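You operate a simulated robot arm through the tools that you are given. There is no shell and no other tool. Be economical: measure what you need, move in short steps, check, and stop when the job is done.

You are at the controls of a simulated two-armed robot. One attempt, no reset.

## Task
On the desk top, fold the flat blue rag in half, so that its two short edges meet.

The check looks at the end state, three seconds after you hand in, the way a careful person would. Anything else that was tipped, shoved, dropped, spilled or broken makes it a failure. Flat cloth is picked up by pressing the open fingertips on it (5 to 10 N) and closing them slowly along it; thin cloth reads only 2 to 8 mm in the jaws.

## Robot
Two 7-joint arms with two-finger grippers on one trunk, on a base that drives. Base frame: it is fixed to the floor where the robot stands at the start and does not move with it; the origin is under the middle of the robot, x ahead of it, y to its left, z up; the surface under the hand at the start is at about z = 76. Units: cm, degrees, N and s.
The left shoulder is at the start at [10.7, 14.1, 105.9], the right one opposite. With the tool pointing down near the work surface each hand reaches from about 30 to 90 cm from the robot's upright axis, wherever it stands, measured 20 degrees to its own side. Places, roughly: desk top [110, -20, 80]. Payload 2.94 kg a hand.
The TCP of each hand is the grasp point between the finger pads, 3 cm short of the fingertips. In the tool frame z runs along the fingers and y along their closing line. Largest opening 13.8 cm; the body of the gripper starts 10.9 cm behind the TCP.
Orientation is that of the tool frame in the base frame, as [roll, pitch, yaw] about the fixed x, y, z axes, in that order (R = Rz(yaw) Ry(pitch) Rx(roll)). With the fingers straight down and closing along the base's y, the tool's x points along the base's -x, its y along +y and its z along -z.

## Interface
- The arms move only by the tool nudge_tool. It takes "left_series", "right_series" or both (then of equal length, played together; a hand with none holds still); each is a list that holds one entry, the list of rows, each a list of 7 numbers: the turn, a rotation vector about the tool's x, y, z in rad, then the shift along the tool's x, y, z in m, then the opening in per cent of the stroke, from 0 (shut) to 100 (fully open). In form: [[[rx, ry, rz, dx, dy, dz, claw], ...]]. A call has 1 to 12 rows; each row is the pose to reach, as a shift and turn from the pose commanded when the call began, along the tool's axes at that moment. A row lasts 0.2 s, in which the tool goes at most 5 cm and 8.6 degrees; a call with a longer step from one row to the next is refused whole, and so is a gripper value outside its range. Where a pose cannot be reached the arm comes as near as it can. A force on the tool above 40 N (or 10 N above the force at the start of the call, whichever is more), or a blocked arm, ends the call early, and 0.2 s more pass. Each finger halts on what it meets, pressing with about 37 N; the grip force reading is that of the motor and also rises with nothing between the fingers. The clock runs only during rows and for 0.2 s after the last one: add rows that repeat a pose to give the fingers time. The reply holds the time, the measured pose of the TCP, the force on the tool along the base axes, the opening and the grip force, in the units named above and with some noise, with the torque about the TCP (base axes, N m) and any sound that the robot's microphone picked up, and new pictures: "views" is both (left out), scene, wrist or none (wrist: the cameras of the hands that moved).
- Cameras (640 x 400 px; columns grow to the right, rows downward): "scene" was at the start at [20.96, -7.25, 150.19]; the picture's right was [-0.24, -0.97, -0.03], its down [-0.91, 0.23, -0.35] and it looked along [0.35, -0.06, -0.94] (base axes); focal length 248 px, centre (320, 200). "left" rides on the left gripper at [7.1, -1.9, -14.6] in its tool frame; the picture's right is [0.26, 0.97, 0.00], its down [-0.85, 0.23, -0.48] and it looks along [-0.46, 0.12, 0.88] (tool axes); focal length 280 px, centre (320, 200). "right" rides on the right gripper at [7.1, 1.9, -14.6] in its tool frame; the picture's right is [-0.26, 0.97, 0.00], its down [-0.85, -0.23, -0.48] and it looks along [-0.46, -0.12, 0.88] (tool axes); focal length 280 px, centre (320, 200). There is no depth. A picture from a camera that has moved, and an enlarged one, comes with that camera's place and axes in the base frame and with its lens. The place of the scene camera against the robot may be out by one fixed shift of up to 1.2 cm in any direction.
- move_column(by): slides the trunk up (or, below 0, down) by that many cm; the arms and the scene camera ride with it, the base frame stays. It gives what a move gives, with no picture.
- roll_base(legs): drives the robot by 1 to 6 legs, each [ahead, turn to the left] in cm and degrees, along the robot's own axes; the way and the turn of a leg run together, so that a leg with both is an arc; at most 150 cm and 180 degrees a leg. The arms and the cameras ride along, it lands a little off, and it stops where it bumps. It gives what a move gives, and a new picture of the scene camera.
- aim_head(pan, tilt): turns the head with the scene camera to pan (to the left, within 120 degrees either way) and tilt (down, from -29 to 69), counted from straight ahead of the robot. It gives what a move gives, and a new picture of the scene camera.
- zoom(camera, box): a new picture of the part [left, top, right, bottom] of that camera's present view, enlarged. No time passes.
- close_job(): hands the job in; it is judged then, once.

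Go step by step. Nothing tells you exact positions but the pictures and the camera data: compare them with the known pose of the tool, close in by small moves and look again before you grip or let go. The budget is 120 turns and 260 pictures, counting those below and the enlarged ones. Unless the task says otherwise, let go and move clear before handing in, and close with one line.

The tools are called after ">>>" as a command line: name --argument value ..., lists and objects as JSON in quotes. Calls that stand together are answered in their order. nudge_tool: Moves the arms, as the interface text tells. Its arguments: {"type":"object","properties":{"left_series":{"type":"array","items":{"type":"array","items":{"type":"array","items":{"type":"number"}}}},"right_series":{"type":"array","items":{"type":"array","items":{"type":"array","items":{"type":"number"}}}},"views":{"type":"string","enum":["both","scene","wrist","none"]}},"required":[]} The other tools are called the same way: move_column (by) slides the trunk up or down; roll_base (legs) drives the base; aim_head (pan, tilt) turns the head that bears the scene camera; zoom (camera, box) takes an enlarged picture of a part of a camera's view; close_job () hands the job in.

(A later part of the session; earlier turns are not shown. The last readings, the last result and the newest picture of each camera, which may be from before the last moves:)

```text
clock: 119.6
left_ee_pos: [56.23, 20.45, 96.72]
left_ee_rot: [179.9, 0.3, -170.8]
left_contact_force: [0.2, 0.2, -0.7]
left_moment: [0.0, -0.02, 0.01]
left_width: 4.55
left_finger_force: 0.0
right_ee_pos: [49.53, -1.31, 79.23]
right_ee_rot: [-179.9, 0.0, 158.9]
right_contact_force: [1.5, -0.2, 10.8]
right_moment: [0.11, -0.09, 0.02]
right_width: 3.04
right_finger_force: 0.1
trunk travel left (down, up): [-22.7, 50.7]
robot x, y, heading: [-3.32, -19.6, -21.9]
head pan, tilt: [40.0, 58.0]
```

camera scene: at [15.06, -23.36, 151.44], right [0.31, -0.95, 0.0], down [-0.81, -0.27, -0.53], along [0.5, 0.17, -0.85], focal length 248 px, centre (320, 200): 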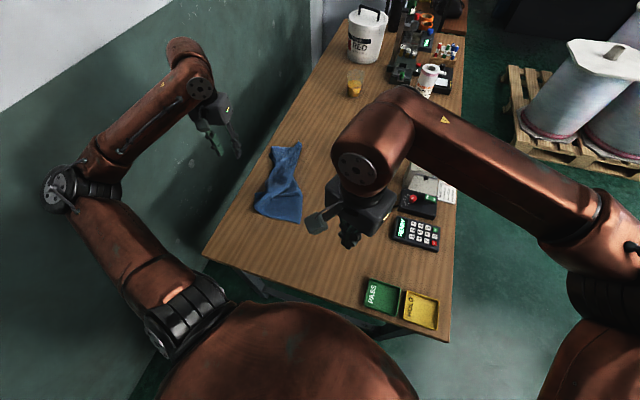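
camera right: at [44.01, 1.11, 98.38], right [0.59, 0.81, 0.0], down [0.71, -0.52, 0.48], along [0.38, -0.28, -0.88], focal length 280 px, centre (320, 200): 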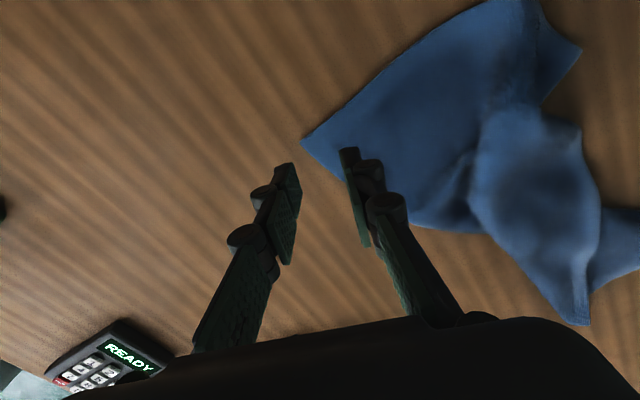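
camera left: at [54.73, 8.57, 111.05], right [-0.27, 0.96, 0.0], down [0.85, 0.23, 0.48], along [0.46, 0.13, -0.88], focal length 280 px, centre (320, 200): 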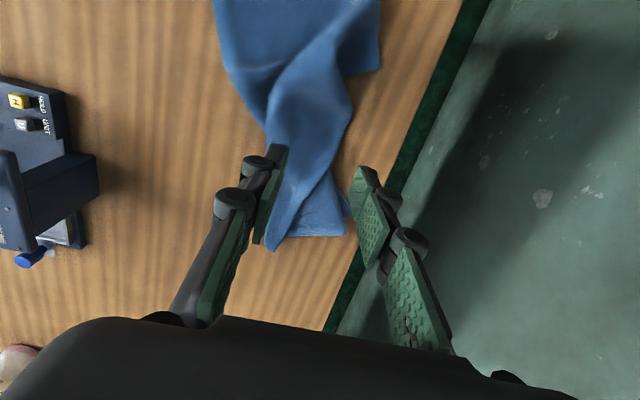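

Contact at 11 N. Closing slowly.

>>> nudge_tool --right_series '[[[0, 0, 0, 0, 0, 0, 20], [0, 0, 0, 0, 0, 0, 17.5], [0, 0, 0, 0, 0, 0, 15], [0, 0, 0, 0, 0, 0, 12.5], [0, 0, 0, 0, 0, -0.0005, 10], [0, 0, 0, 0, 0, -0.0005, 7.5], [0, 0, 0, 0, 0, -0.0005, 5], [0, 0, 0, 0, 0, -0.001, 2.5], [0, 0, 0, 0, 0, -0.001, 0], [0, 0, 0, 0, 0, -0.001, 0], [0, 0, 0, 0, 0, -0.001, 0]]]' --views "wrist"

```text
clock: 122.0
left_ee_pos: [56.3, 20.27, 96.54]
left_ee_rot: [179.9, 0.0, -170.8]
left_contact_force: [0.4, 0.5, -0.1]
left_moment: [0.0, -0.03, -0.03]
left_width: 4.54
left_finger_force: 0.0
right_ee_pos: [49.62, -1.32, 79.25]
right_ee_rot: [-179.9, -0.1, 158.9]
right_contact_force: [-0.3, 0.5, 2.0]
right_moment: [0.04, 0.01, 0.03]
right_width: 0.26
right_finger_force: 30.9
trunk travel left (down, up): [-22.7, 50.7]
robot x, y, heading: [-3.91, -19.9, -21.6]
head pan, tilt: [40.0, 58.0]
camera right: at [43.58, 3.0, 93.87], right [0.59, 0.81, 0.0], down [0.71, -0.52, 0.48], along [0.38, -0.28, -0.88], focal length 280 px, centre (320, 200)
```

right: 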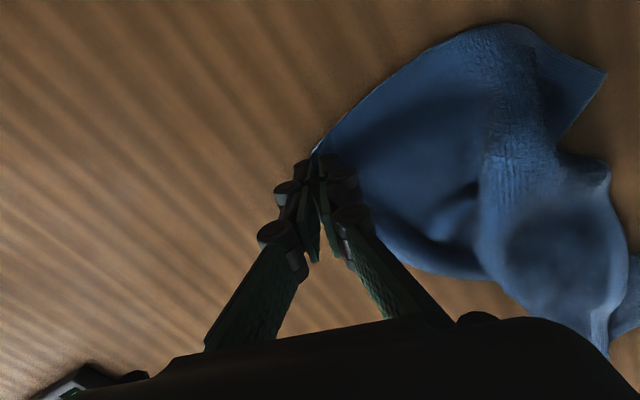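

Gripped (2.6 mm). Dragging the near-right corner back toward the robot to straighten the rag.

>>> nudge_tool --right_series '[[[0, 0, 0, 0.0, 0, -0.008, 0], [0, 0, 0, 0.015, -0.02, -0.012, 0], [0, 0, 0, 0.03, -0.042, -0.012, 0], [0, 0, 0, 0.047, -0.066, -0.012, 0], [0, 0, 0, 0.065, -0.09, -0.012, 0], [0, 0, 0, 0.083, -0.116, -0.012, 0], [0, 0, 0, 0.101, -0.141, -0.012, 0], [0, 0, 0, 0.101, -0.141, -0.012, 0]]]' --views "scene"

>>> zoom --camera "scene" --box '[190, 120, 370, 260]'

```text
clock: 123.8
left_ee_pos: [56.34, 20.49, 96.52]
left_ee_rot: [179.9, 0.1, -170.8]
left_contact_force: [0.6, -0.1, 0.0]
left_moment: [-0.01, 0.01, 0.02]
left_width: 4.54
left_finger_force: 0.0
right_ee_pos: [35.07, -10.58, 80.64]
right_ee_rot: [-179.8, 0.1, 158.9]
right_contact_force: [-0.1, -0.2, -1.3]
right_moment: [-0.02, 0.03, -0.01]
right_width: 0.54
right_finger_force: 37.9
trunk travel left (down, up): [-22.7, 50.7]
robot x, y, heading: [-3.35, -20.12, -21.7]
head pan, tilt: [40.0, 58.0]
camera scene: at [15.13, -23.41, 151.43], right [0.31, -0.95, 0.0], down [-0.81, -0.27, -0.53], along [0.5, 0.17, -0.85], focal length 248 px, centre (320, 200)
```

scene: 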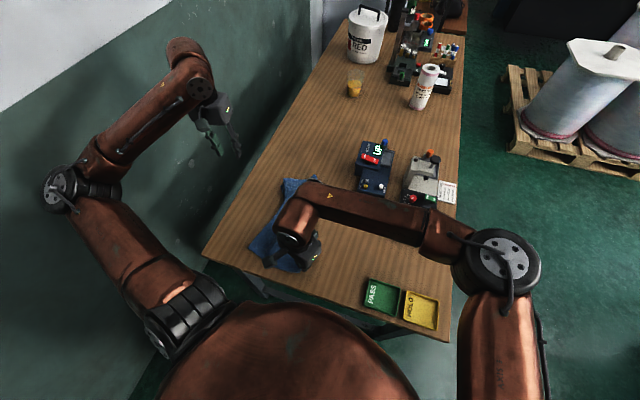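

```text
2.86 times, centred on (280, 190) of scene
camera zoom: at [15.13, -23.41, 151.43], right [0.31, -0.95, 0.0], down [-0.81, -0.27, -0.53], along [0.5, 0.17, -0.85], focal length 710 px, centre (434, 229)
```

zoom: 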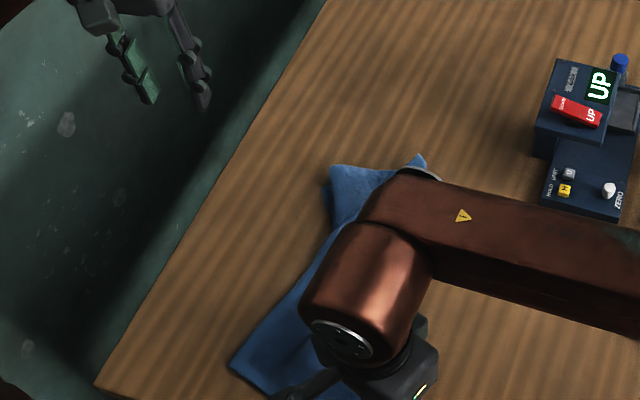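

That worked well: the near edge is now spread from about (34,-13) to (35,7.6). Next I'll spread the far end with the left hand while the right holds.

>>> nudge_tool --left_series '[[[0, 0, 0.04, -0.01, -0.02, 0.0, 33], [0, 0, 0.08, -0.02, -0.04, 0.01, 33], [0, 0, 0.12, -0.035, -0.065, 0.02, 33], [0, 0, 0.16, -0.05, -0.09, 0.04, 33], [0, 0, 0.16, -0.058, -0.1, 0.06, 33], [0, 0, 0.16, -0.058, -0.1, 0.06, 33]]]' --views "wrist"

```text
clock: 125.2
left_ee_pos: [63.54, 11.54, 90.41]
left_ee_rot: [-179.9, 0.2, -179.9]
left_contact_force: [0.1, 0.1, 0.6]
left_moment: [0.04, 0.02, -0.02]
left_width: 4.58
left_finger_force: 0.0
right_ee_pos: [35.11, -10.67, 80.63]
right_ee_rot: [-179.7, 0.0, 159.1]
right_contact_force: [-0.1, 0.2, -0.2]
right_moment: [0.0, -0.02, 0.0]
right_width: 0.4
right_finger_force: 30.4
trunk travel left (down, up): [-22.7, 50.7]
robot x, y, heading: [-3.45, -19.66, -21.7]
head pan, tilt: [40.0, 58.0]
camera left: at [56.43, 9.5, 104.96], right [-0.26, 0.96, 0.0], down [0.85, 0.23, 0.48], along [0.46, 0.13, -0.88], focal length 280 px, centre (320, 200)
```

left: 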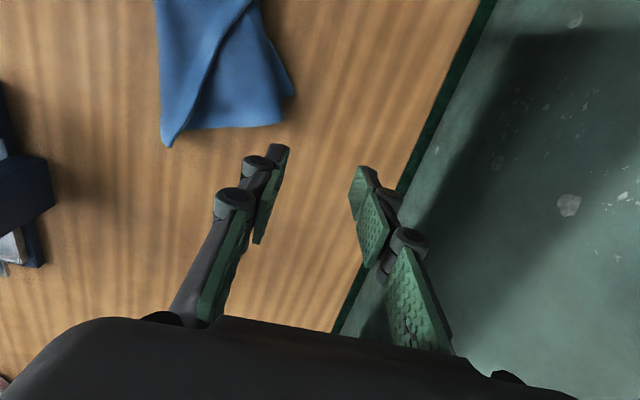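

Zooming into the left camera to see the layers.

>>> zoom --camera "left" --box '[130, 0, 330, 160]'

```text
2.50 times, centred on (230, 80) of left
camera zoom: at [56.43, 9.5, 104.96], right [-0.26, 0.96, 0.0], down [0.85, 0.23, 0.48], along [0.46, 0.13, -0.88], focal length 701 px, centre (545, 500)
```

zoom: 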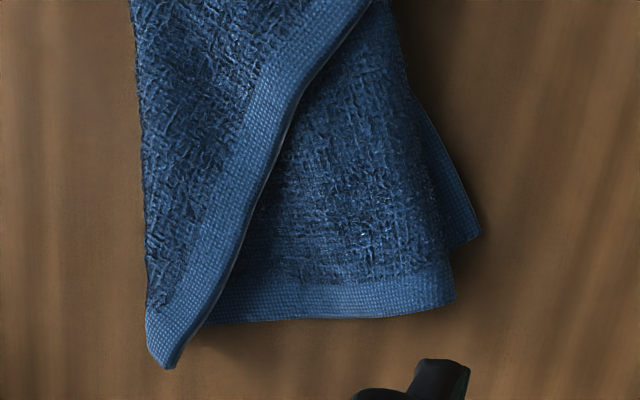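

I can see it now: the far corner is tucked under and the right side is flapped over. Better plan: hold the near edge with both hands, lift the rag so it hangs and unfolds, touch the free edge down, and drape it into a half fold. First the left hand goes to the near-left corner.

>>> nudge_tool --left_series '[[[0, 0, 0, 0.03, 0, -0.02, 33], [0, 0, 0, 0.07, 0, -0.04, 33], [0, 0, 0, 0.11, 0, -0.04, 33], [0, 0, 0, 0.15, 0, -0.04, 33], [0, 0, 0, 0.19, 0, -0.03, 33], [0, 0, 0, 0.225, -0.01, -0.02, 33], [0, 0, 0, 0.255, -0.03, 0.0, 33], [0, 0, 0, 0.27, -0.04, 0.01, 33], [0, 0, 0, 0.27, -0.04, 0.01, 33]]]' --views "wrist"

```text
clock: 127.2
left_ee_pos: [43.11, 10.22, 93.78]
left_ee_rot: [179.9, 0.1, -180.0]
left_contact_force: [0.1, 0.6, -0.8]
left_moment: [-0.04, 0.01, -0.01]
left_width: 4.52
left_finger_force: 0.0
left hand out of reach, approached as far as the arm can: row 6, 7, 8, 9
right_ee_pos: [35.1, -10.57, 80.48]
right_ee_rot: [-179.7, 0.0, 159.0]
right_contact_force: [0.0, 0.3, -0.2]
right_moment: [-0.01, 0.0, -0.01]
right_width: 0.51
right_finger_force: 33.1
trunk travel left (down, up): [-22.7, 50.7]
robot x, y, heading: [-3.26, -20.06, -21.6]
head pan, tilt: [40.0, 58.0]
camera left: at [35.83, 8.2, 108.33], right [-0.26, 0.96, 0.0], down [0.85, 0.23, 0.48], along [0.46, 0.13, -0.88], focal length 280 px, centre (320, 200)
```

left: 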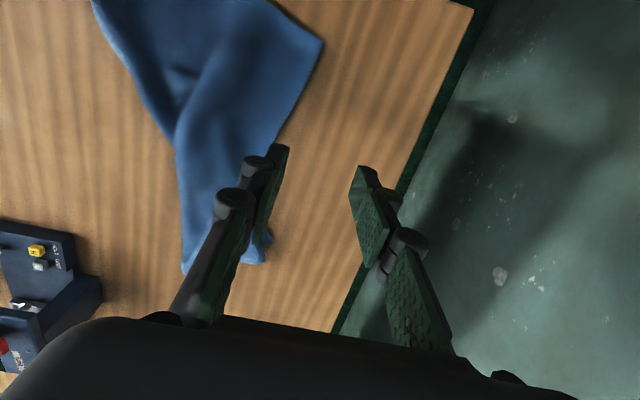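

The near-left corner is at (35,8.4), but the left hand stops at x=43. I'll try with the hand yawed to match the robot's heading.

>>> nudge_tool --left_series '[[[0, 0, 0.12, 0, 0, 0, 33], [0, 0, 0.24, 0, 0, 0, 33], [0, 0, 0.38, 0.01, 0, 0, 33], [0, 0, 0.5, 0.03, -0.01, 0.01, 33], [0, 0, 0.5, 0.05, -0.025, 0.02, 33], [0, 0, 0.5, 0.056, -0.042, 0.03, 33], [0, 0, 0.5, 0.056, -0.042, 0.03, 33]]]' --views "none"

```text
clock: 128.8
left_ee_pos: [42.77, 8.54, 94.1]
left_ee_rot: [-179.8, -0.3, 153.9]
left_contact_force: [0.1, 0.1, 0.0]
left_moment: [0.01, -0.06, 0.02]
left_width: 4.55
left_finger_force: 0.1
left hand out of reach, approached as far as the arm can: row 3, 4, 5, 6, 7
right_ee_pos: [34.97, -10.65, 80.62]
right_ee_rot: [-179.9, 0.0, 159.0]
right_contact_force: [-0.4, 0.4, -0.7]
right_moment: [0.02, -0.04, -0.04]
right_width: 0.45
right_finger_force: 32.2
trunk travel left (down, up): [-22.7, 50.7]
robot x, y, heading: [-3.17, -20.03, -21.7]
head pan, tilt: [40.0, 58.0]
```

The corner is too close to the left shoulder. I'll lay the near-right corner down, release, back the base up a little, and then grip both near corners.

>>> nudge_tool --right_series '[[[0, 0, 0, 0, 0, 0.006, 0], [0, 0, 0, 0, 0, 0.011, 5], [0, 0, 0, 0, 0, 0.011, 15], [0, 0, 0, 0, 0, 0.011, 22], [0, 0, 0, 0, 0, 0.0, 22], [0, 0, 0, 0, 0, -0.03, 22], [0, 0, 0, 0, 0, -0.07, 22], [0, 0, 0, 0, 0, -0.11, 22], [0, 0, 0, 0, 0, -0.15, 22], [0, 0, 0, 0, 0, -0.15, 22]]]' --left_series '[[[0, 0, 0, 0, 0, 0, 33], [0, 0, 0, 0, 0, 0, 33], [0, 0, 0, 0, 0, -0.01, 33], [0, 0, 0, 0, 0, -0.02, 33], [0, 0, 0, 0, 0, -0.03, 33], [0, 0, 0, 0, 0, -0.04, 33], [0, 0, 0, 0, 0, -0.04, 33], [0, 0, 0, 0, 0, -0.04, 33], [0, 0, 0, 0, 0, -0.04, 33], [0, 0, 0, 0, 0, -0.04, 33]]]' --views "none"

>>> roll_base --legs '[[-8, 0]]'

```text
clock: 131.0
left_ee_pos: [42.71, 8.34, 98.0]
left_ee_rot: [179.9, 0.1, 151.2]
left_contact_force: [0.7, -0.4, 0.2]
left_moment: [0.02, -0.02, 0.02]
left_width: 4.54
left_finger_force: 0.0
right_ee_pos: [35.23, -10.84, 95.69]
right_ee_rot: [-179.9, 0.0, 159.0]
right_contact_force: [0.5, 0.0, 0.4]
right_moment: [0.01, 0.0, 0.01]
right_width: 3.01
right_finger_force: 0.0
trunk travel left (down, up): [-22.7, 50.7]
robot x, y, heading: [-3.54, -19.95, -21.6]
head pan, tilt: [40.0, 58.0]
```

```text
clock: 132.1
left_ee_pos: [35.03, 11.62, 98.15]
left_ee_rot: [179.9, 0.2, 151.5]
left_contact_force: [-0.8, 0.2, 1.0]
left_moment: [-0.06, -0.09, 0.01]
left_width: 4.56
left_finger_force: 0.1
right_ee_pos: [27.45, -7.7, 95.77]
right_ee_rot: [-179.9, 0.1, 159.1]
right_contact_force: [-0.4, 0.3, 1.0]
right_moment: [-0.07, -0.1, 0.01]
right_width: 3.03
right_finger_force: 0.1
trunk travel left (down, up): [-22.7, 50.7]
robot x, y, heading: [-10.64, -16.71, -21.8]
head pan, tilt: [40.0, 58.0]
camera scene: at [7.21, -20.36, 151.5], right [0.32, -0.95, 0.0], down [-0.8, -0.27, -0.53], along [0.5, 0.17, -0.85], focal length 248 px, centre (320, 200)
```

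scene: 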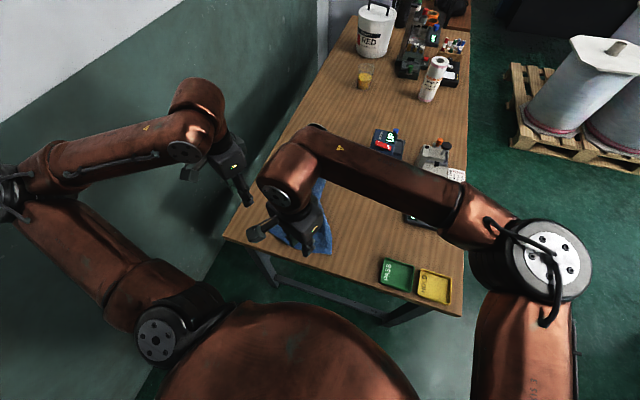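

Moved smoothly. Now squaring both hands to the near edge and hovering above its two corners.

>>> nudge_tool --left_series '[[[0, 0, -0.1, -0.008, -0.01, 0.0, 33], [0, 0, -0.2, -0.016, -0.02, 0.02, 33], [0, 0, -0.3, -0.024, -0.03, 0.05, 33], [0, 0, -0.4, -0.032, -0.04, 0.08, 33], [0, 0, -0.497, -0.04, -0.049, 0.11, 33], [0, 0, -0.497, -0.04, -0.049, 0.13, 33], [0, 0, -0.497, -0.04, -0.049, 0.13, 33]]]' --right_series '[[[0, 0, -0.08, -0.017, 0, 0.0, 33], [0, 0, -0.16, -0.034, 0.001, 0.02, 33], [0, 0, -0.24, -0.051, 0.001, 0.04, 33], [0, 0, -0.32, -0.068, 0.002, 0.06, 33], [0, 0, -0.367, -0.085, 0.0025, 0.08, 33], [0, 0, -0.367, -0.085, 0.0025, 0.1, 33], [0, 0, -0.367, -0.085, 0.0025, 0.1, 33]]]' --views "wrist"

```text
clock: 133.7
left_ee_pos: [38.39, 4.68, 89.32]
left_ee_rot: [180.0, 0.0, -179.9]
left_contact_force: [0.3, 0.3, -0.6]
left_moment: [0.0, -0.04, -0.02]
left_width: 4.53
left_finger_force: 0.1
left hand out of reach, approached as far as the arm can: row 3, 4, 5, 6, 7
right_ee_pos: [35.65, -10.62, 85.4]
right_ee_rot: [-179.9, 0.0, -179.8]
right_contact_force: [-0.6, 1.2, 0.7]
right_moment: [-0.01, -0.02, -0.07]
right_width: 4.54
right_finger_force: 0.1
trunk travel left (down, up): [-22.7, 50.7]
robot x, y, heading: [-11.27, -16.53, -21.4]
head pan, tilt: [40.0, 58.0]
camera right: at [28.39, -8.74, 100.03], right [0.26, 0.97, 0.0], down [0.85, -0.23, 0.48], along [0.46, -0.13, -0.88], focal length 280 px, centre (320, 200)
camera left: at [31.25, 2.75, 103.81], right [-0.26, 0.97, 0.0], down [0.85, 0.23, 0.48], along [0.46, 0.13, -0.88], focal length 280 px, centre (320, 200)
```

right: 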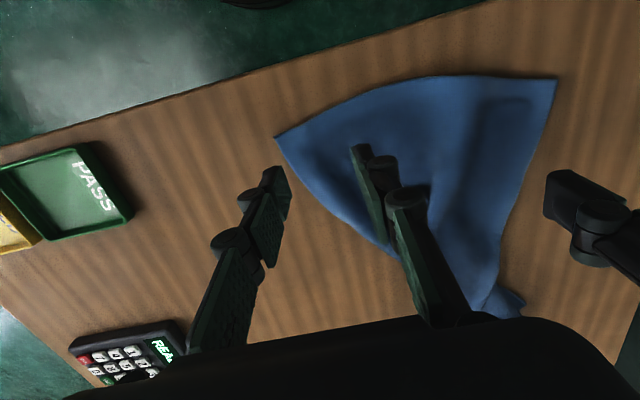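
left: 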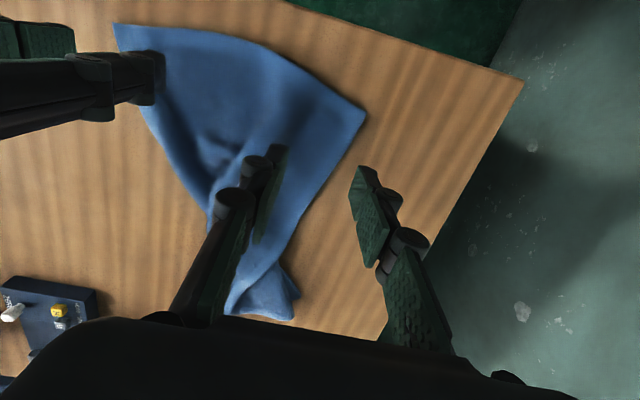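

Near corners: (34,-14.3) and (35.4,8.6). The left is about 2 cm short of reaching in, so I'll back up another 5 cm.

>>> roll_base --legs '[[-5, 0]]'

```text
clock: 134.6
left_ee_pos: [34.1, 6.38, 89.24]
left_ee_rot: [179.7, -0.3, 179.9]
left_contact_force: [0.1, -0.2, -0.2]
left_moment: [0.03, 0.03, 0.0]
left_width: 4.56
left_finger_force: 0.0
right_ee_pos: [31.39, -8.94, 85.3]
right_ee_rot: [180.0, -0.2, -180.0]
right_contact_force: [-0.4, -0.3, 0.0]
right_moment: [0.04, 0.02, 0.01]
right_width: 4.56
right_finger_force: 0.0
trunk travel left (down, up): [-22.7, 50.7]
robot x, y, heading: [-15.43, -14.64, -21.8]
head pan, tilt: [40.0, 58.0]
camera scene: at [4.22, -19.11, 151.36], right [0.31, -0.95, -0.01], down [-0.81, -0.26, -0.52], along [0.5, 0.17, -0.85], focal length 248 px, centre (320, 200)
```

scene: 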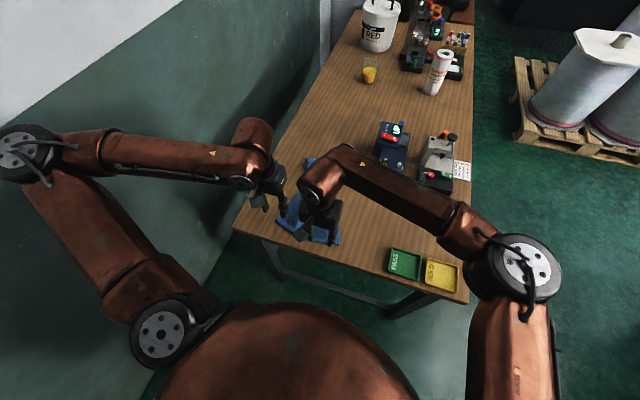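

Now both hands move to 3.3 cm inside their corners at the near edge and press down.

>>> nudge_tool --left_series '[[[0, 0, 0, -0.011, -0.011, 0.02, 33], [0, 0, 0, -0.011, -0.011, 0.04, 33], [0, 0, 0, -0.011, -0.011, 0.06, 33], [0, 0, 0, -0.011, -0.011, 0.08, 33], [0, 0, 0, -0.011, -0.011, 0.09, 33], [0, 0, 0, -0.011, -0.011, 0.097, 33], [0, 0, 0, -0.011, -0.011, 0.1, 33], [0, 0, 0, -0.011, -0.011, 0.1, 33]]]' --right_series '[[[0, 0, 0, -0.026, -0.021, 0.01, 33], [0, 0, 0, -0.026, -0.021, 0.02, 33], [0, 0, 0, -0.026, -0.021, 0.03, 33], [0, 0, 0, -0.026, -0.021, 0.04, 33], [0, 0, 0, -0.026, -0.021, 0.05, 33], [0, 0, 0, -0.026, -0.021, 0.058, 33], [0, 0, 0, -0.026, -0.021, 0.061, 33], [0, 0, 0, -0.026, -0.021, 0.061, 33]]]' --views "wrist"

```text
clock: 136.4
left_ee_pos: [35.04, 5.5, 79.33]
left_ee_rot: [-179.9, 0.1, 180.0]
left_contact_force: [-0.2, 0.4, 1.8]
left_moment: [0.0, -0.04, -0.04]
left_width: 4.58
left_finger_force: 0.0
left hand out of reach, approached as far as the arm can: row 3, 4, 5, 6, 7, 8
right_ee_pos: [33.26, -10.81, 79.53]
right_ee_rot: [-179.8, 0.3, 180.0]
right_contact_force: [0.4, 0.5, 1.3]
right_moment: [0.01, 0.0, -0.01]
right_width: 4.55
right_finger_force: 0.1
trunk travel left (down, up): [-22.7, 50.7]
robot x, y, heading: [-15.27, -15.26, -21.8]
head pan, tilt: [40.0, 58.0]
camera right: at [26.05, -8.91, 94.1], right [0.26, 0.97, 0.0], down [0.85, -0.23, 0.48], along [0.46, -0.13, -0.88], focal length 280 px, centre (320, 200)
camera left: at [28.01, 3.59, 93.9], right [-0.26, 0.97, 0.0], down [0.85, 0.23, 0.48], along [0.46, 0.12, -0.88], focal length 280 px, centre (320, 200)
```

right: 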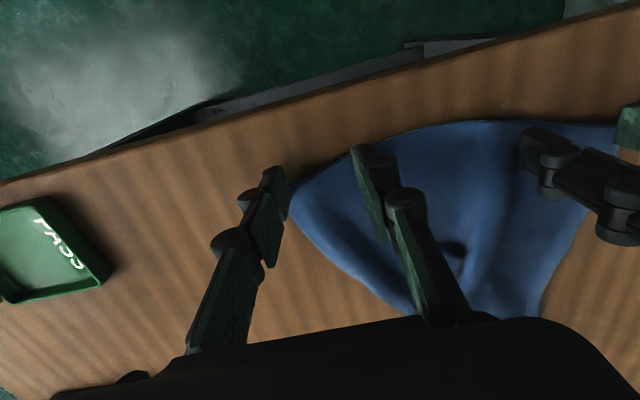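
left: 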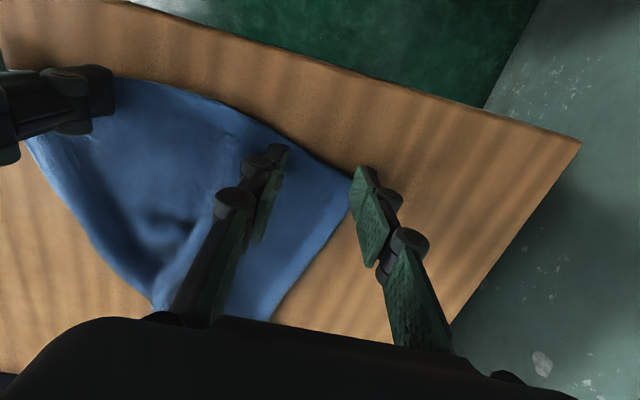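

Just touching. Small corrections inward, a slightly narrower opening, then press.

>>> nudge_tool --left_series '[[[0, 0, 0, 0, 0, -0.006, 29], [0, 0, 0, -0.002, -0.006, -0.006, 29], [0, 0, 0, -0.002, -0.006, 0.0, 29], [0, 0, 0, -0.002, -0.006, 0.002, 29], [0, 0, 0, -0.002, -0.006, 0.002, 29]]]' --right_series '[[[0, 0, 0, 0, 0, -0.006, 29], [0, 0, 0, -0.007, 0.006, -0.006, 29], [0, 0, 0, -0.007, 0.006, 0.0, 29], [0, 0, 0, -0.007, 0.006, 0.0025, 29], [0, 0, 0, -0.007, 0.006, 0.0025, 29]]]' --views "none"

```text
clock: 137.6
left_ee_pos: [35.4, 4.88, 79.26]
left_ee_rot: [-180.0, 0.4, 179.9]
left_contact_force: [0.5, 1.2, 7.5]
left_moment: [0.01, -0.05, 0.03]
left_width: 4.05
left_finger_force: 0.2
right_ee_pos: [33.99, -10.21, 79.33]
right_ee_rot: [-179.8, 0.3, -179.9]
right_contact_force: [-0.6, -0.8, 2.6]
right_moment: [-0.01, 0.0, 0.0]
right_width: 4.0
right_finger_force: 0.1
trunk travel left (down, up): [-22.7, 50.7]
robot x, y, heading: [-15.34, -14.92, -21.7]
head pan, tilt: [40.0, 58.0]
```

Left presses with 7.5 N, right needs a touch more. Closing both slowly.

>>> nudge_tool --left_series '[[[0, 0, 0, 0, 0, 0, 27], [0, 0, 0, 0, 0, 0, 24], [0, 0, 0, 0, 0, 0, 21], [0, 0, 0, 0, 0, 0, 18], [0, 0, 0, 0, 0, 0, 15], [0, 0, 0, 0, 0, 0, 12], [0, 0, 0, 0, 0, 0, 9], [0, 0, 0, 0, 0, 0, 6], [0, 0, 0, 0, 0, 0, 3], [0, 0, 0, 0, 0, 0, 0], [0, 0, 0, 0, 0, 0, 0], [0, 0, 0, 0, 0, 0, 0]]]' --right_series '[[[0, 0, 0, 0, 0, 0.0015, 29], [0, 0, 0, 0, 0, 0.0015, 26], [0, 0, 0, 0, 0, 0.0015, 23], [0, 0, 0, 0, 0, 0.0015, 20], [0, 0, 0, 0, 0, 0.0015, 17], [0, 0, 0, 0, 0, 0.0015, 14], [0, 0, 0, 0, 0, 0.0015, 11], [0, 0, 0, 0, 0, 0.0015, 8], [0, 0, 0, 0, 0, 0.001, 4], [0, 0, 0, 0, 0, 0.001, 0], [0, 0, 0, 0, 0, 0.001, 0], [0, 0, 0, 0, 0, 0.001, 0]]]' --views "wrist"

```text
clock: 140.2
left_ee_pos: [35.4, 4.81, 79.25]
left_ee_rot: [179.9, 0.2, 179.9]
left_contact_force: [-0.6, -4.4, 0.6]
left_moment: [-0.17, 0.05, 0.04]
left_width: 0.38
left_finger_force: 33.1
right_ee_pos: [34.02, -10.11, 79.31]
right_ee_rot: [-179.7, 0.2, -179.9]
right_contact_force: [0.2, 5.5, 0.7]
right_moment: [0.19, 0.01, 0.01]
right_width: 0.51
right_finger_force: 34.0
trunk travel left (down, up): [-22.7, 50.7]
robot x, y, heading: [-15.57, -15.25, -21.6]
head pan, tilt: [40.0, 58.0]
camera right: at [26.74, -8.3, 93.79], right [0.26, 0.97, 0.0], down [0.85, -0.23, 0.48], along [0.46, -0.13, -0.88], focal length 280 px, centre (320, 200)
camera left: at [28.22, 2.92, 93.75], right [-0.26, 0.97, 0.0], down [0.85, 0.23, 0.48], along [0.46, 0.12, -0.88], focal length 280 px, centre (320, 200)
```

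right: 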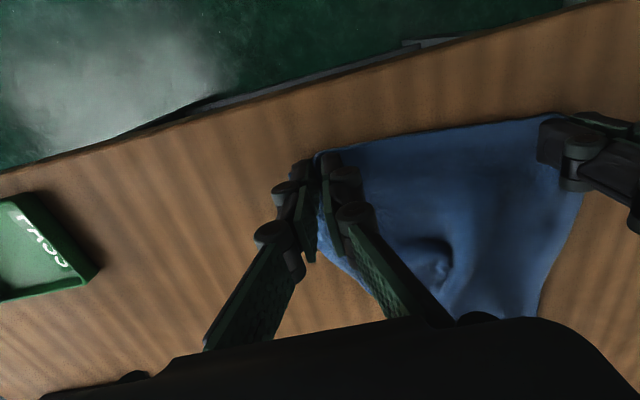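
left: 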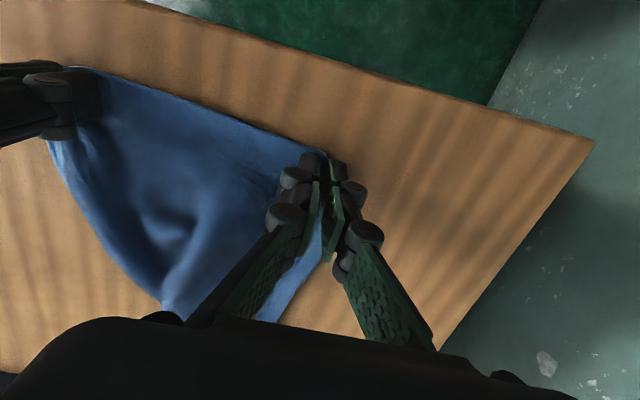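

Both corners are gripped, at 3.8 and 5.1 mm. Next I'll lift both hands together and move forward, so the rag hangs over the desk.

>>> nudge_tool --left_series '[[[0, 0, 0, -0.01, 0, -0.015, 0], [0, 0, 0, -0.025, 0, -0.03, 0], [0, 0, 0, -0.04, 0, -0.05, 0], [0, 0, 0, -0.06, 0, -0.07, 0], [0, 0, 0, -0.08, 0, -0.09, 0], [0, 0, 0, -0.1, 0, -0.11, 0], [0, 0, 0, -0.12, 0, -0.13, 0], [0, 0, 0, -0.13, 0, -0.14, 0], [0, 0, 0, -0.13, 0, -0.14, 0]]]' --right_series '[[[0, 0, 0, -0.01, 0, -0.015, 0], [0, 0, 0, -0.025, 0, -0.03, 0], [0, 0, 0, -0.04, 0, -0.05, 0], [0, 0, 0, -0.06, 0, -0.07, 0], [0, 0, 0, -0.08, 0, -0.09, 0], [0, 0, 0, -0.1, 0, -0.11, 0], [0, 0, 0, -0.12, 0, -0.13, 0], [0, 0, 0, -0.13, 0, -0.14, 0], [0, 0, 0, -0.13, 0, -0.14, 0]]]' --views "none"

>>> move_column --by 26

>>> aim_head --pan 25 --tilt 60

```text
clock: 142.2
left_ee_pos: [48.36, 4.77, 93.33]
left_ee_rot: [-180.0, 0.1, -180.0]
left_contact_force: [0.0, -5.1, -2.1]
left_moment: [-0.02, 0.03, 0.03]
left_width: 0.56
left_finger_force: 35.2
right_ee_pos: [47.02, -10.16, 93.19]
right_ee_rot: [-179.8, 0.1, -179.9]
right_contact_force: [0.0, 4.5, 0.9]
right_moment: [0.12, 0.0, 0.04]
right_width: 0.5
right_finger_force: 32.4
trunk travel left (down, up): [-22.7, 50.7]
robot x, y, heading: [-15.28, -14.97, -21.8]
head pan, tilt: [40.0, 58.0]
```

```text
clock: 144.9
left_ee_pos: [48.35, 4.91, 119.25]
left_ee_rot: [-179.9, 0.2, 179.9]
left_contact_force: [-0.8, -4.9, 0.0]
left_moment: [-0.12, 0.04, 0.05]
left_width: 0.53
left_finger_force: 32.9
right_ee_pos: [45.88, -9.67, 121.7]
right_ee_rot: [-178.8, 2.7, -179.8]
right_contact_force: [-0.4, 5.5, -1.3]
right_moment: [0.1, -0.01, -0.02]
right_width: 0.5
right_finger_force: 33.9
trunk travel left (down, up): [-48.7, 24.7]
robot x, y, heading: [-15.41, -14.85, -21.5]
head pan, tilt: [40.0, 58.0]
```

```text
clock: 145.6
left_ee_pos: [48.38, 4.82, 119.28]
left_ee_rot: [-179.9, 0.2, 179.8]
left_contact_force: [-1.1, -5.3, 2.5]
left_moment: [-0.19, 0.0, 0.05]
left_width: 0.25
left_finger_force: 33.0
right_ee_pos: [45.84, -9.58, 121.8]
right_ee_rot: [-178.8, 2.7, -179.9]
right_contact_force: [0.7, 7.0, -1.1]
right_moment: [0.13, -0.04, -0.03]
right_width: 0.56
right_finger_force: 34.6
trunk travel left (down, up): [-48.7, 24.7]
robot x, y, heading: [-15.23, -14.65, -21.4]
head pan, tilt: [25.0, 60.0]
camera scene: at [-8.98, -15.61, 177.61], right [0.06, -1.0, 0.0], down [-0.86, -0.05, -0.5], along [0.5, 0.03, -0.87], focal length 248 px, centre (320, 200)
```

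scene: 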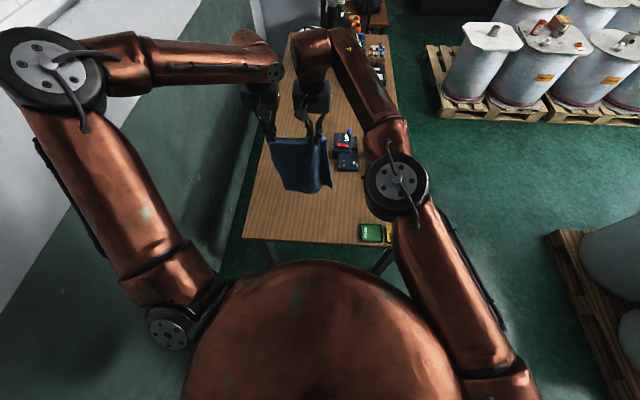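

It hangs well. Zooming to check it is fully unfolded.

>>> zoom --camera "scene" --box '[240, 90, 360, 210]'

>>> zoom --camera "left" --box '[0, 0, 640, 400]'

```text
3.33 times, centred on (300, 150) of scene
camera zoom: at [-8.98, -15.61, 177.61], right [0.06, -1.0, 0.0], down [-0.86, -0.05, -0.5], along [0.5, 0.03, -0.87], focal length 828 px, centre (387, 367)
```

zoom: 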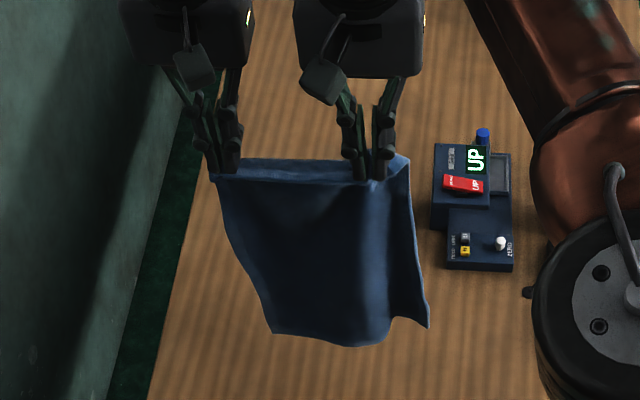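

```text
1.00 times, centred on (320, 200) of left (not enlarged: the box is as wide or as high as the picture)
camera zoom: at [41.18, 2.92, 133.76], right [-0.26, 0.97, 0.0], down [0.85, 0.23, 0.48], along [0.46, 0.12, -0.88], focal length 280 px, centre (320, 200)
```

zoom: 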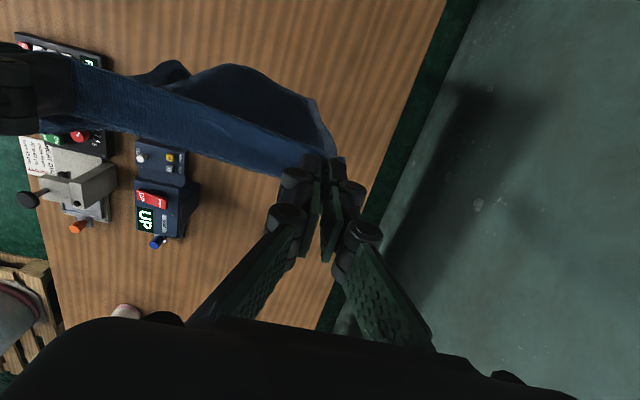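

The rag hangs fully unfolded from its short edge. I'll transfer height from the trunk to the arms, so the drape can be done with coordinated hand moves, and align the hands.

>>> nudge_tool --left_series '[[[0, 0, 0, 0, 0, -0.03, 0], [0, 0, 0, 0, 0, -0.06, 0], [0, 0, 0, 0, 0, -0.09, 0], [0, 0, 0, 0, 0, -0.12, 0], [0, 0, 0, 0, 0, -0.15, 0], [0, 0, 0, 0, 0, -0.18, 0], [0, 0, 0, 0, 0, -0.21, 0], [0, 0, 0, 0, 0, -0.24, 0], [0, 0, 0, 0, 0, -0.26, 0], [0, 0, 0, 0, 0, -0.26, 0]]]' --right_series '[[[0, 0.005, 0, -0.003, 0, -0.027, 0], [0, 0.01, 0, -0.006, 0, -0.054, 0], [0, 0.015, 0, -0.009, 0, -0.081, 0], [0, 0.02, 0, -0.012, 0, -0.108, 0], [0, 0.025, 0, -0.015, 0, -0.135, 0], [0, 0.03, 0, -0.018, 0, -0.162, 0], [0, 0.035, 0, -0.021, 0, -0.189, 0], [0, 0.04, 0, -0.023, 0, -0.216, 0], [0, 0.047, 0, -0.025, 0, -0.235, 0], [0, 0.047, 0, -0.025, 0, -0.235, 0]]]' --views "none"

>>> move_column --by -26

```text
clock: 147.0
left_ee_pos: [47.86, 4.03, 136.36]
left_ee_rot: [-179.3, -0.4, 179.5]
left_contact_force: [-7.8, -20.3, -6.7]
left_moment: [-0.5, 0.18, 0.12]
left_width: 0.4
left_finger_force: 33.0
right_ee_pos: [41.98, -10.23, 131.89]
right_ee_rot: [-180.0, 1.7, -179.5]
right_contact_force: [7.1, 19.1, 6.5]
right_moment: [0.64, -0.21, -0.02]
right_width: 0.59
right_finger_force: 34.4
right hand out of reach, approached as far as the arm can: row 1, 2, 3, 4, 5, 6
trunk travel left (down, up): [-48.7, 24.7]
robot x, y, heading: [-15.28, -14.95, -21.8]
head pan, tilt: [25.0, 60.0]
stopped in row 6 (right hand): the force on the tool passed its limit at 43 N (the readings are from after the stop); the commanded pose is now the measured one
```

```text
clock: 149.7
left_ee_pos: [48.0, 4.41, 110.36]
left_ee_rot: [-179.3, -0.3, 179.7]
left_contact_force: [-9.7, -27.3, -9.2]
left_moment: [-0.76, 0.19, 0.16]
left_width: 0.45
left_finger_force: 33.1
right_ee_pos: [42.11, -10.27, 105.87]
right_ee_rot: [-179.8, 2.0, -179.8]
right_contact_force: [9.5, 27.8, 8.8]
right_moment: [0.9, -0.33, -0.02]
right_width: 0.62
right_finger_force: 34.3
trunk travel left (down, up): [-22.7, 50.7]
robot x, y, heading: [-15.1, -15.31, -21.8]
head pan, tilt: [25.0, 60.0]
```

The right hand couldn't follow that high, which strained the rag between the hands. I'll level both hands at about z=106 and x=45 to relax it.

>>> nudge_tool --left_series '[[[0, 0, 0, 0.01, -0.003, 0.015, 0], [0, 0, 0, 0.02, -0.006, 0.03, 0], [0, 0, 0, 0.03, -0.008, 0.044, 0], [0, 0, 0, 0.03, -0.008, 0.044, 0], [0, 0, 0, 0.03, -0.008, 0.044, 0]]]' --right_series '[[[0, 0.012, 0, -0.01, 0, 0, 0], [0, 0.024, 0, -0.02, 0, 0, 0], [0, 0.035, 0, -0.029, 0, 0, 0], [0, 0.035, 0, -0.029, 0, 0, 0], [0, 0.035, 0, -0.029, 0, 0, 0]]]' --views "scene"

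>>> zoom --camera "scene" --box '[220, 120, 400, 260]'

```text
clock: 150.9
left_ee_pos: [45.07, 3.69, 105.87]
left_ee_rot: [-179.5, -0.1, 179.7]
left_contact_force: [0.9, -0.4, 4.2]
left_moment: [-0.02, -0.06, -0.03]
left_width: 0.2
left_finger_force: 31.4
right_ee_pos: [45.05, -10.44, 105.92]
right_ee_rot: [-179.5, -0.3, -179.8]
right_contact_force: [-0.1, -0.2, -0.7]
right_moment: [-0.09, -0.01, -0.02]
right_width: 0.51
right_finger_force: 33.4
trunk travel left (down, up): [-22.7, 50.7]
robot x, y, heading: [-15.51, -14.87, -21.8]
head pan, tilt: [25.0, 60.0]
camera scene: at [3.12, -20.42, 151.2], right [0.06, -1.0, 0.0], down [-0.86, -0.05, -0.5], along [0.5, 0.03, -0.87], focal length 248 px, centre (320, 200)
```

scene: 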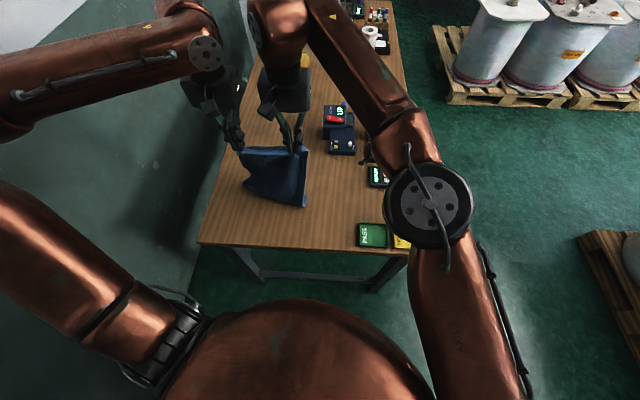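

```text
2.86 times, centred on (310, 190) of scene
camera zoom: at [3.12, -20.42, 151.2], right [0.06, -1.0, 0.0], down [-0.86, -0.05, -0.5], along [0.5, 0.03, -0.87], focal length 710 px, centre (349, 229)
```

zoom: 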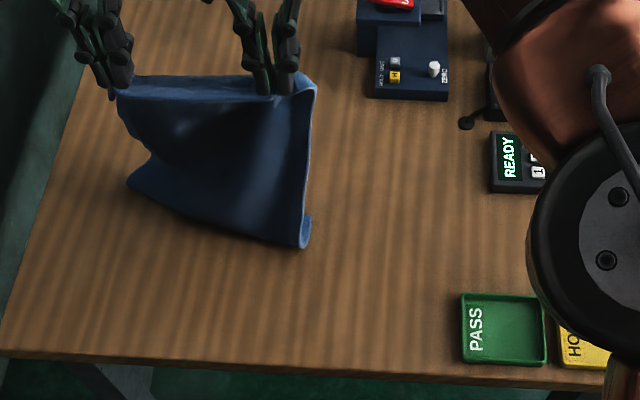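

The bottom edge touched down skewed. I'll lift a little so it hangs free again, then lower it.

>>> move_column --by 8

>>> aim_head --pan 20 --tilt 60

>>> zoom --camera "scene" --box '[220, 120, 400, 260]'

```text
clock: 152.1
left_ee_pos: [45.24, 3.75, 113.88]
left_ee_rot: [-179.5, -0.2, 179.8]
left_contact_force: [0.8, 0.7, -0.7]
left_moment: [0.01, -0.06, 0.01]
left_width: 0.27
left_finger_force: 27.5
right_ee_pos: [45.03, -10.45, 113.78]
right_ee_rot: [-179.5, -0.4, -179.9]
right_contact_force: [-0.4, 0.2, -0.6]
right_moment: [-0.11, 0.05, -0.01]
right_width: 0.51
right_finger_force: 34.4
trunk travel left (down, up): [-30.7, 42.7]
robot x, y, heading: [-15.13, -15.25, -21.5]
head pan, tilt: [25.0, 60.0]
```

```text
clock: 152.7
left_ee_pos: [45.06, 3.63, 113.95]
left_ee_rot: [-179.4, -0.1, 179.7]
left_contact_force: [1.0, -2.2, 0.7]
left_moment: [-0.09, -0.01, 0.03]
left_width: 0.5
left_finger_force: 40.1
right_ee_pos: [45.01, -10.33, 113.88]
right_ee_rot: [-179.4, -0.4, -179.8]
right_contact_force: [-1.5, 0.3, -1.2]
right_moment: [-0.07, 0.01, 0.0]
right_width: 0.52
right_finger_force: 33.4
trunk travel left (down, up): [-30.7, 42.7]
robot x, y, heading: [-15.16, -14.62, -21.7]
head pan, tilt: [20.0, 60.0]
camera scene: at [-2.16, -18.9, 159.52], right [-0.03, -1.0, 0.0], down [-0.87, 0.03, -0.5], along [0.5, -0.02, -0.87], focal length 248 px, centre (320, 200)
```

scene: 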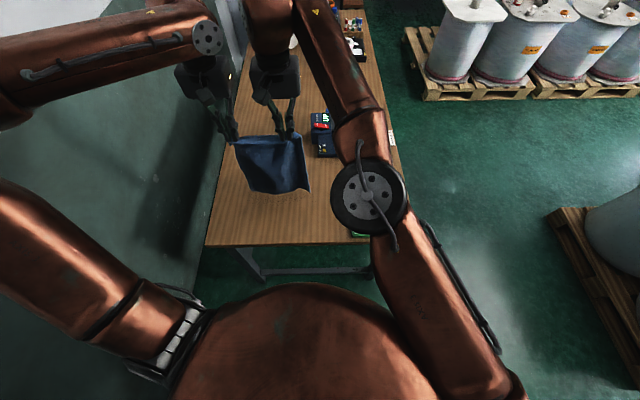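

```text
2.86 times, centred on (310, 190) of scene
camera zoom: at [-2.16, -18.9, 159.52], right [-0.03, -1.0, 0.0], down [-0.87, 0.03, -0.5], along [0.5, -0.02, -0.87], focal length 710 px, centre (349, 229)
```

zoom: 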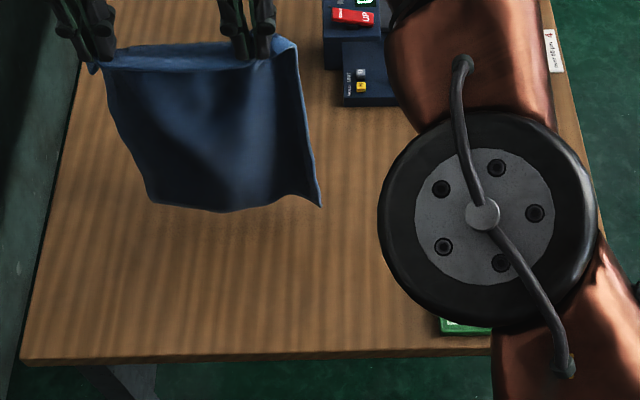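

It hangs straight now. To have enough reach for the drape I'll lift slightly, drive forward 7.5 cm (staying well short of the desk), and shift the hands back by the same amount.

>>> move_column --by 6

>>> roll_base --legs '[[7.5, 0]]'

>>> nudge_tool --left_series '[[[0, 0, 0, 0.02, 0, 0, 0], [0, 0, 0, 0.04, 0, 0, 0], [0, 0, 0, 0.06, 0, 0, 0], [0, 0, 0, 0.08, 0, 0, 0], [0, 0, 0, 0.095, 0, 0, 0], [0, 0, 0, 0.095, 0, 0, 0], [0, 0, 0, 0.095, 0, 0, 0]]]' --right_series '[[[0, 0, 0, 0.02, 0, 0, 0], [0, 0, 0, 0.04, 0, 0, 0], [0, 0, 0, 0.06, 0, 0, 0], [0, 0, 0, 0.08, 0, 0, 0], [0, 0, 0, 0.095, 0, 0, 0], [0, 0, 0, 0.095, 0, 0, 0], [0, 0, 0, 0.095, 0, 0, 0]]]' --views "none"

```text
clock: 153.7
left_ee_pos: [45.07, 3.65, 120.03]
left_ee_rot: [-179.4, -0.2, 179.7]
left_contact_force: [0.2, 0.1, -1.0]
left_moment: [-0.01, 0.05, -0.01]
left_width: 0.64
left_finger_force: 33.1
right_ee_pos: [43.62, -9.91, 121.74]
right_ee_rot: [-178.7, 1.7, -179.8]
right_contact_force: [0.0, 0.2, -1.3]
right_moment: [-0.05, -0.01, -0.01]
right_width: 0.57
right_finger_force: 34.9
trunk travel left (down, up): [-36.7, 36.7]
robot x, y, heading: [-15.42, -14.95, -21.9]
head pan, tilt: [20.0, 60.0]
```

```text
clock: 154.8
left_ee_pos: [51.05, 1.31, 120.21]
left_ee_rot: [-179.2, 0.3, 179.6]
left_contact_force: [0.7, -0.5, -0.3]
left_moment: [0.05, 0.17, -0.01]
left_width: 0.54
left_finger_force: 30.1
right_ee_pos: [50.51, -11.58, 122.56]
right_ee_rot: [-178.5, 2.1, -179.7]
right_contact_force: [0.4, 1.0, -0.3]
right_moment: [-0.09, 0.1, 0.01]
right_width: 0.5
right_finger_force: 34.5
trunk travel left (down, up): [-36.7, 36.7]
robot x, y, heading: [-8.19, -17.76, -21.5]
head pan, tilt: [20.0, 60.0]
camera scene: at [2.78, -20.66, 165.6], right [-0.03, -1.0, 0.0], down [-0.87, 0.03, -0.49], along [0.49, -0.01, -0.87], focal length 248 px, centre (320, 200)
```

scene: 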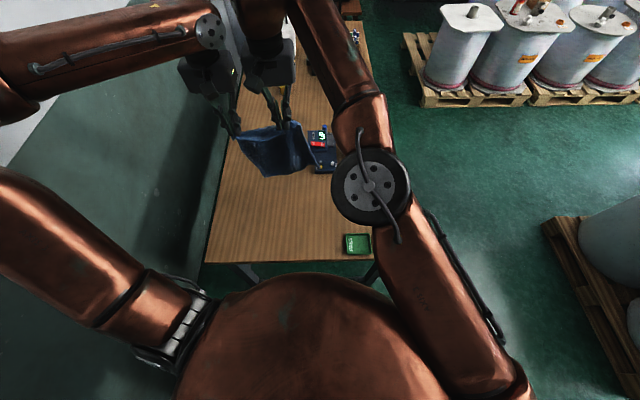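

```text
clock: 156.4
left_ee_pos: [41.01, 1.51, 120.23]
left_ee_rot: [-179.1, 0.6, 179.6]
left_contact_force: [-0.8, 0.7, -0.5]
left_moment: [0.01, -0.02, 0.0]
left_width: 0.41
left_finger_force: 29.7
right_ee_pos: [40.36, -11.72, 122.24]
right_ee_rot: [-178.3, 2.4, -179.7]
right_contact_force: [0.3, 0.1, -0.6]
right_moment: [-0.03, 0.03, -0.03]
right_width: 0.5
right_finger_force: 33.2
trunk travel left (down, up): [-36.7, 36.7]
robot x, y, heading: [-8.09, -17.93, -21.9]
head pan, tilt: [20.0, 60.0]
```

Now trunk down and level the right hand with the left.

>>> nudge_tool --right_series '[[[0, 0.02, 0, -0.003, 0, 0.01, 0], [0, 0.042, 0, -0.006, 0, 0.02, 0], [0, 0.042, 0, -0.006, 0, 0.02, 0]]]' --views "none"

>>> move_column --by -5

>>> aim_head --pan 22 --tilt 64

>>> zoom --camera "scene" --box '[190, 80, 370, 220]'

```text
clock: 157.2
left_ee_pos: [41.0, 1.6, 120.4]
left_ee_rot: [-179.2, 0.7, 179.7]
left_contact_force: [0.4, 0.2, -1.9]
left_moment: [0.02, 0.0, -0.01]
left_width: 0.29
left_finger_force: 28.7
right_ee_pos: [40.83, -11.62, 120.49]
right_ee_rot: [-178.3, 0.1, -179.7]
right_contact_force: [0.1, 0.1, -0.1]
right_moment: [0.0, 0.0, 0.0]
right_width: 0.48
right_finger_force: 33.8
trunk travel left (down, up): [-36.7, 36.7]
robot x, y, heading: [-8.46, -17.95, -21.4]
head pan, tilt: [20.0, 60.0]
```

```text
clock: 158.1
left_ee_pos: [40.84, 1.48, 115.54]
left_ee_rot: [-179.0, 0.6, 179.5]
left_contact_force: [-0.5, 0.8, 5.9]
left_moment: [-0.19, -0.04, -0.01]
left_width: 0.16
left_finger_force: 28.6
right_ee_pos: [40.86, -11.58, 115.51]
right_ee_rot: [-178.4, 0.1, -179.9]
right_contact_force: [-0.4, 0.1, 0.5]
right_moment: [0.0, 0.02, 0.01]
right_width: 0.48
right_finger_force: 33.0
trunk travel left (down, up): [-31.7, 41.7]
robot x, y, heading: [-8.6, -17.71, -21.7]
head pan, tilt: [20.0, 60.0]
```

```text
clock: 158.7
left_ee_pos: [40.87, 1.54, 115.37]
left_ee_rot: [-179.1, 0.5, 179.6]
left_contact_force: [0.3, 0.1, -0.7]
left_moment: [-0.04, 0.02, 0.0]
left_width: 0.6
left_finger_force: 33.0
right_ee_pos: [40.94, -11.67, 115.44]
right_ee_rot: [-178.3, 0.1, -179.8]
right_contact_force: [0.8, 0.0, 1.0]
right_moment: [0.02, 0.03, 0.01]
right_width: 0.49
right_finger_force: 33.3
trunk travel left (down, up): [-31.7, 41.7]
robot x, y, heading: [-8.76, -17.48, -21.4]
head pan, tilt: [22.0, 64.0]
camera scene: at [3.73, -21.23, 160.1], right [0.01, -1.0, 0.0], down [-0.9, -0.01, -0.44], along [0.44, 0.0, -0.9], focal length 248 px, centre (320, 200)
```

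scene: 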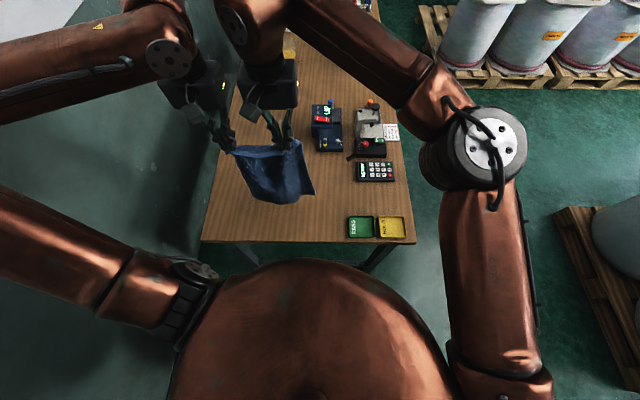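

```text
2.86 times, centred on (280, 150) of scene
camera zoom: at [3.73, -21.23, 160.1], right [0.01, -1.0, 0.0], down [-0.9, -0.01, -0.44], along [0.44, 0.0, -0.9], focal length 710 px, centre (434, 343)
```

zoom: 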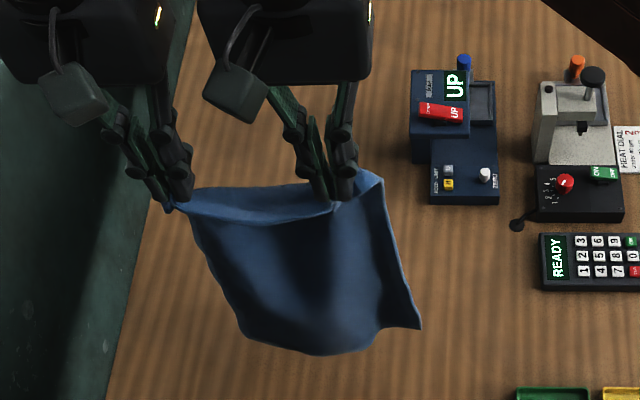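

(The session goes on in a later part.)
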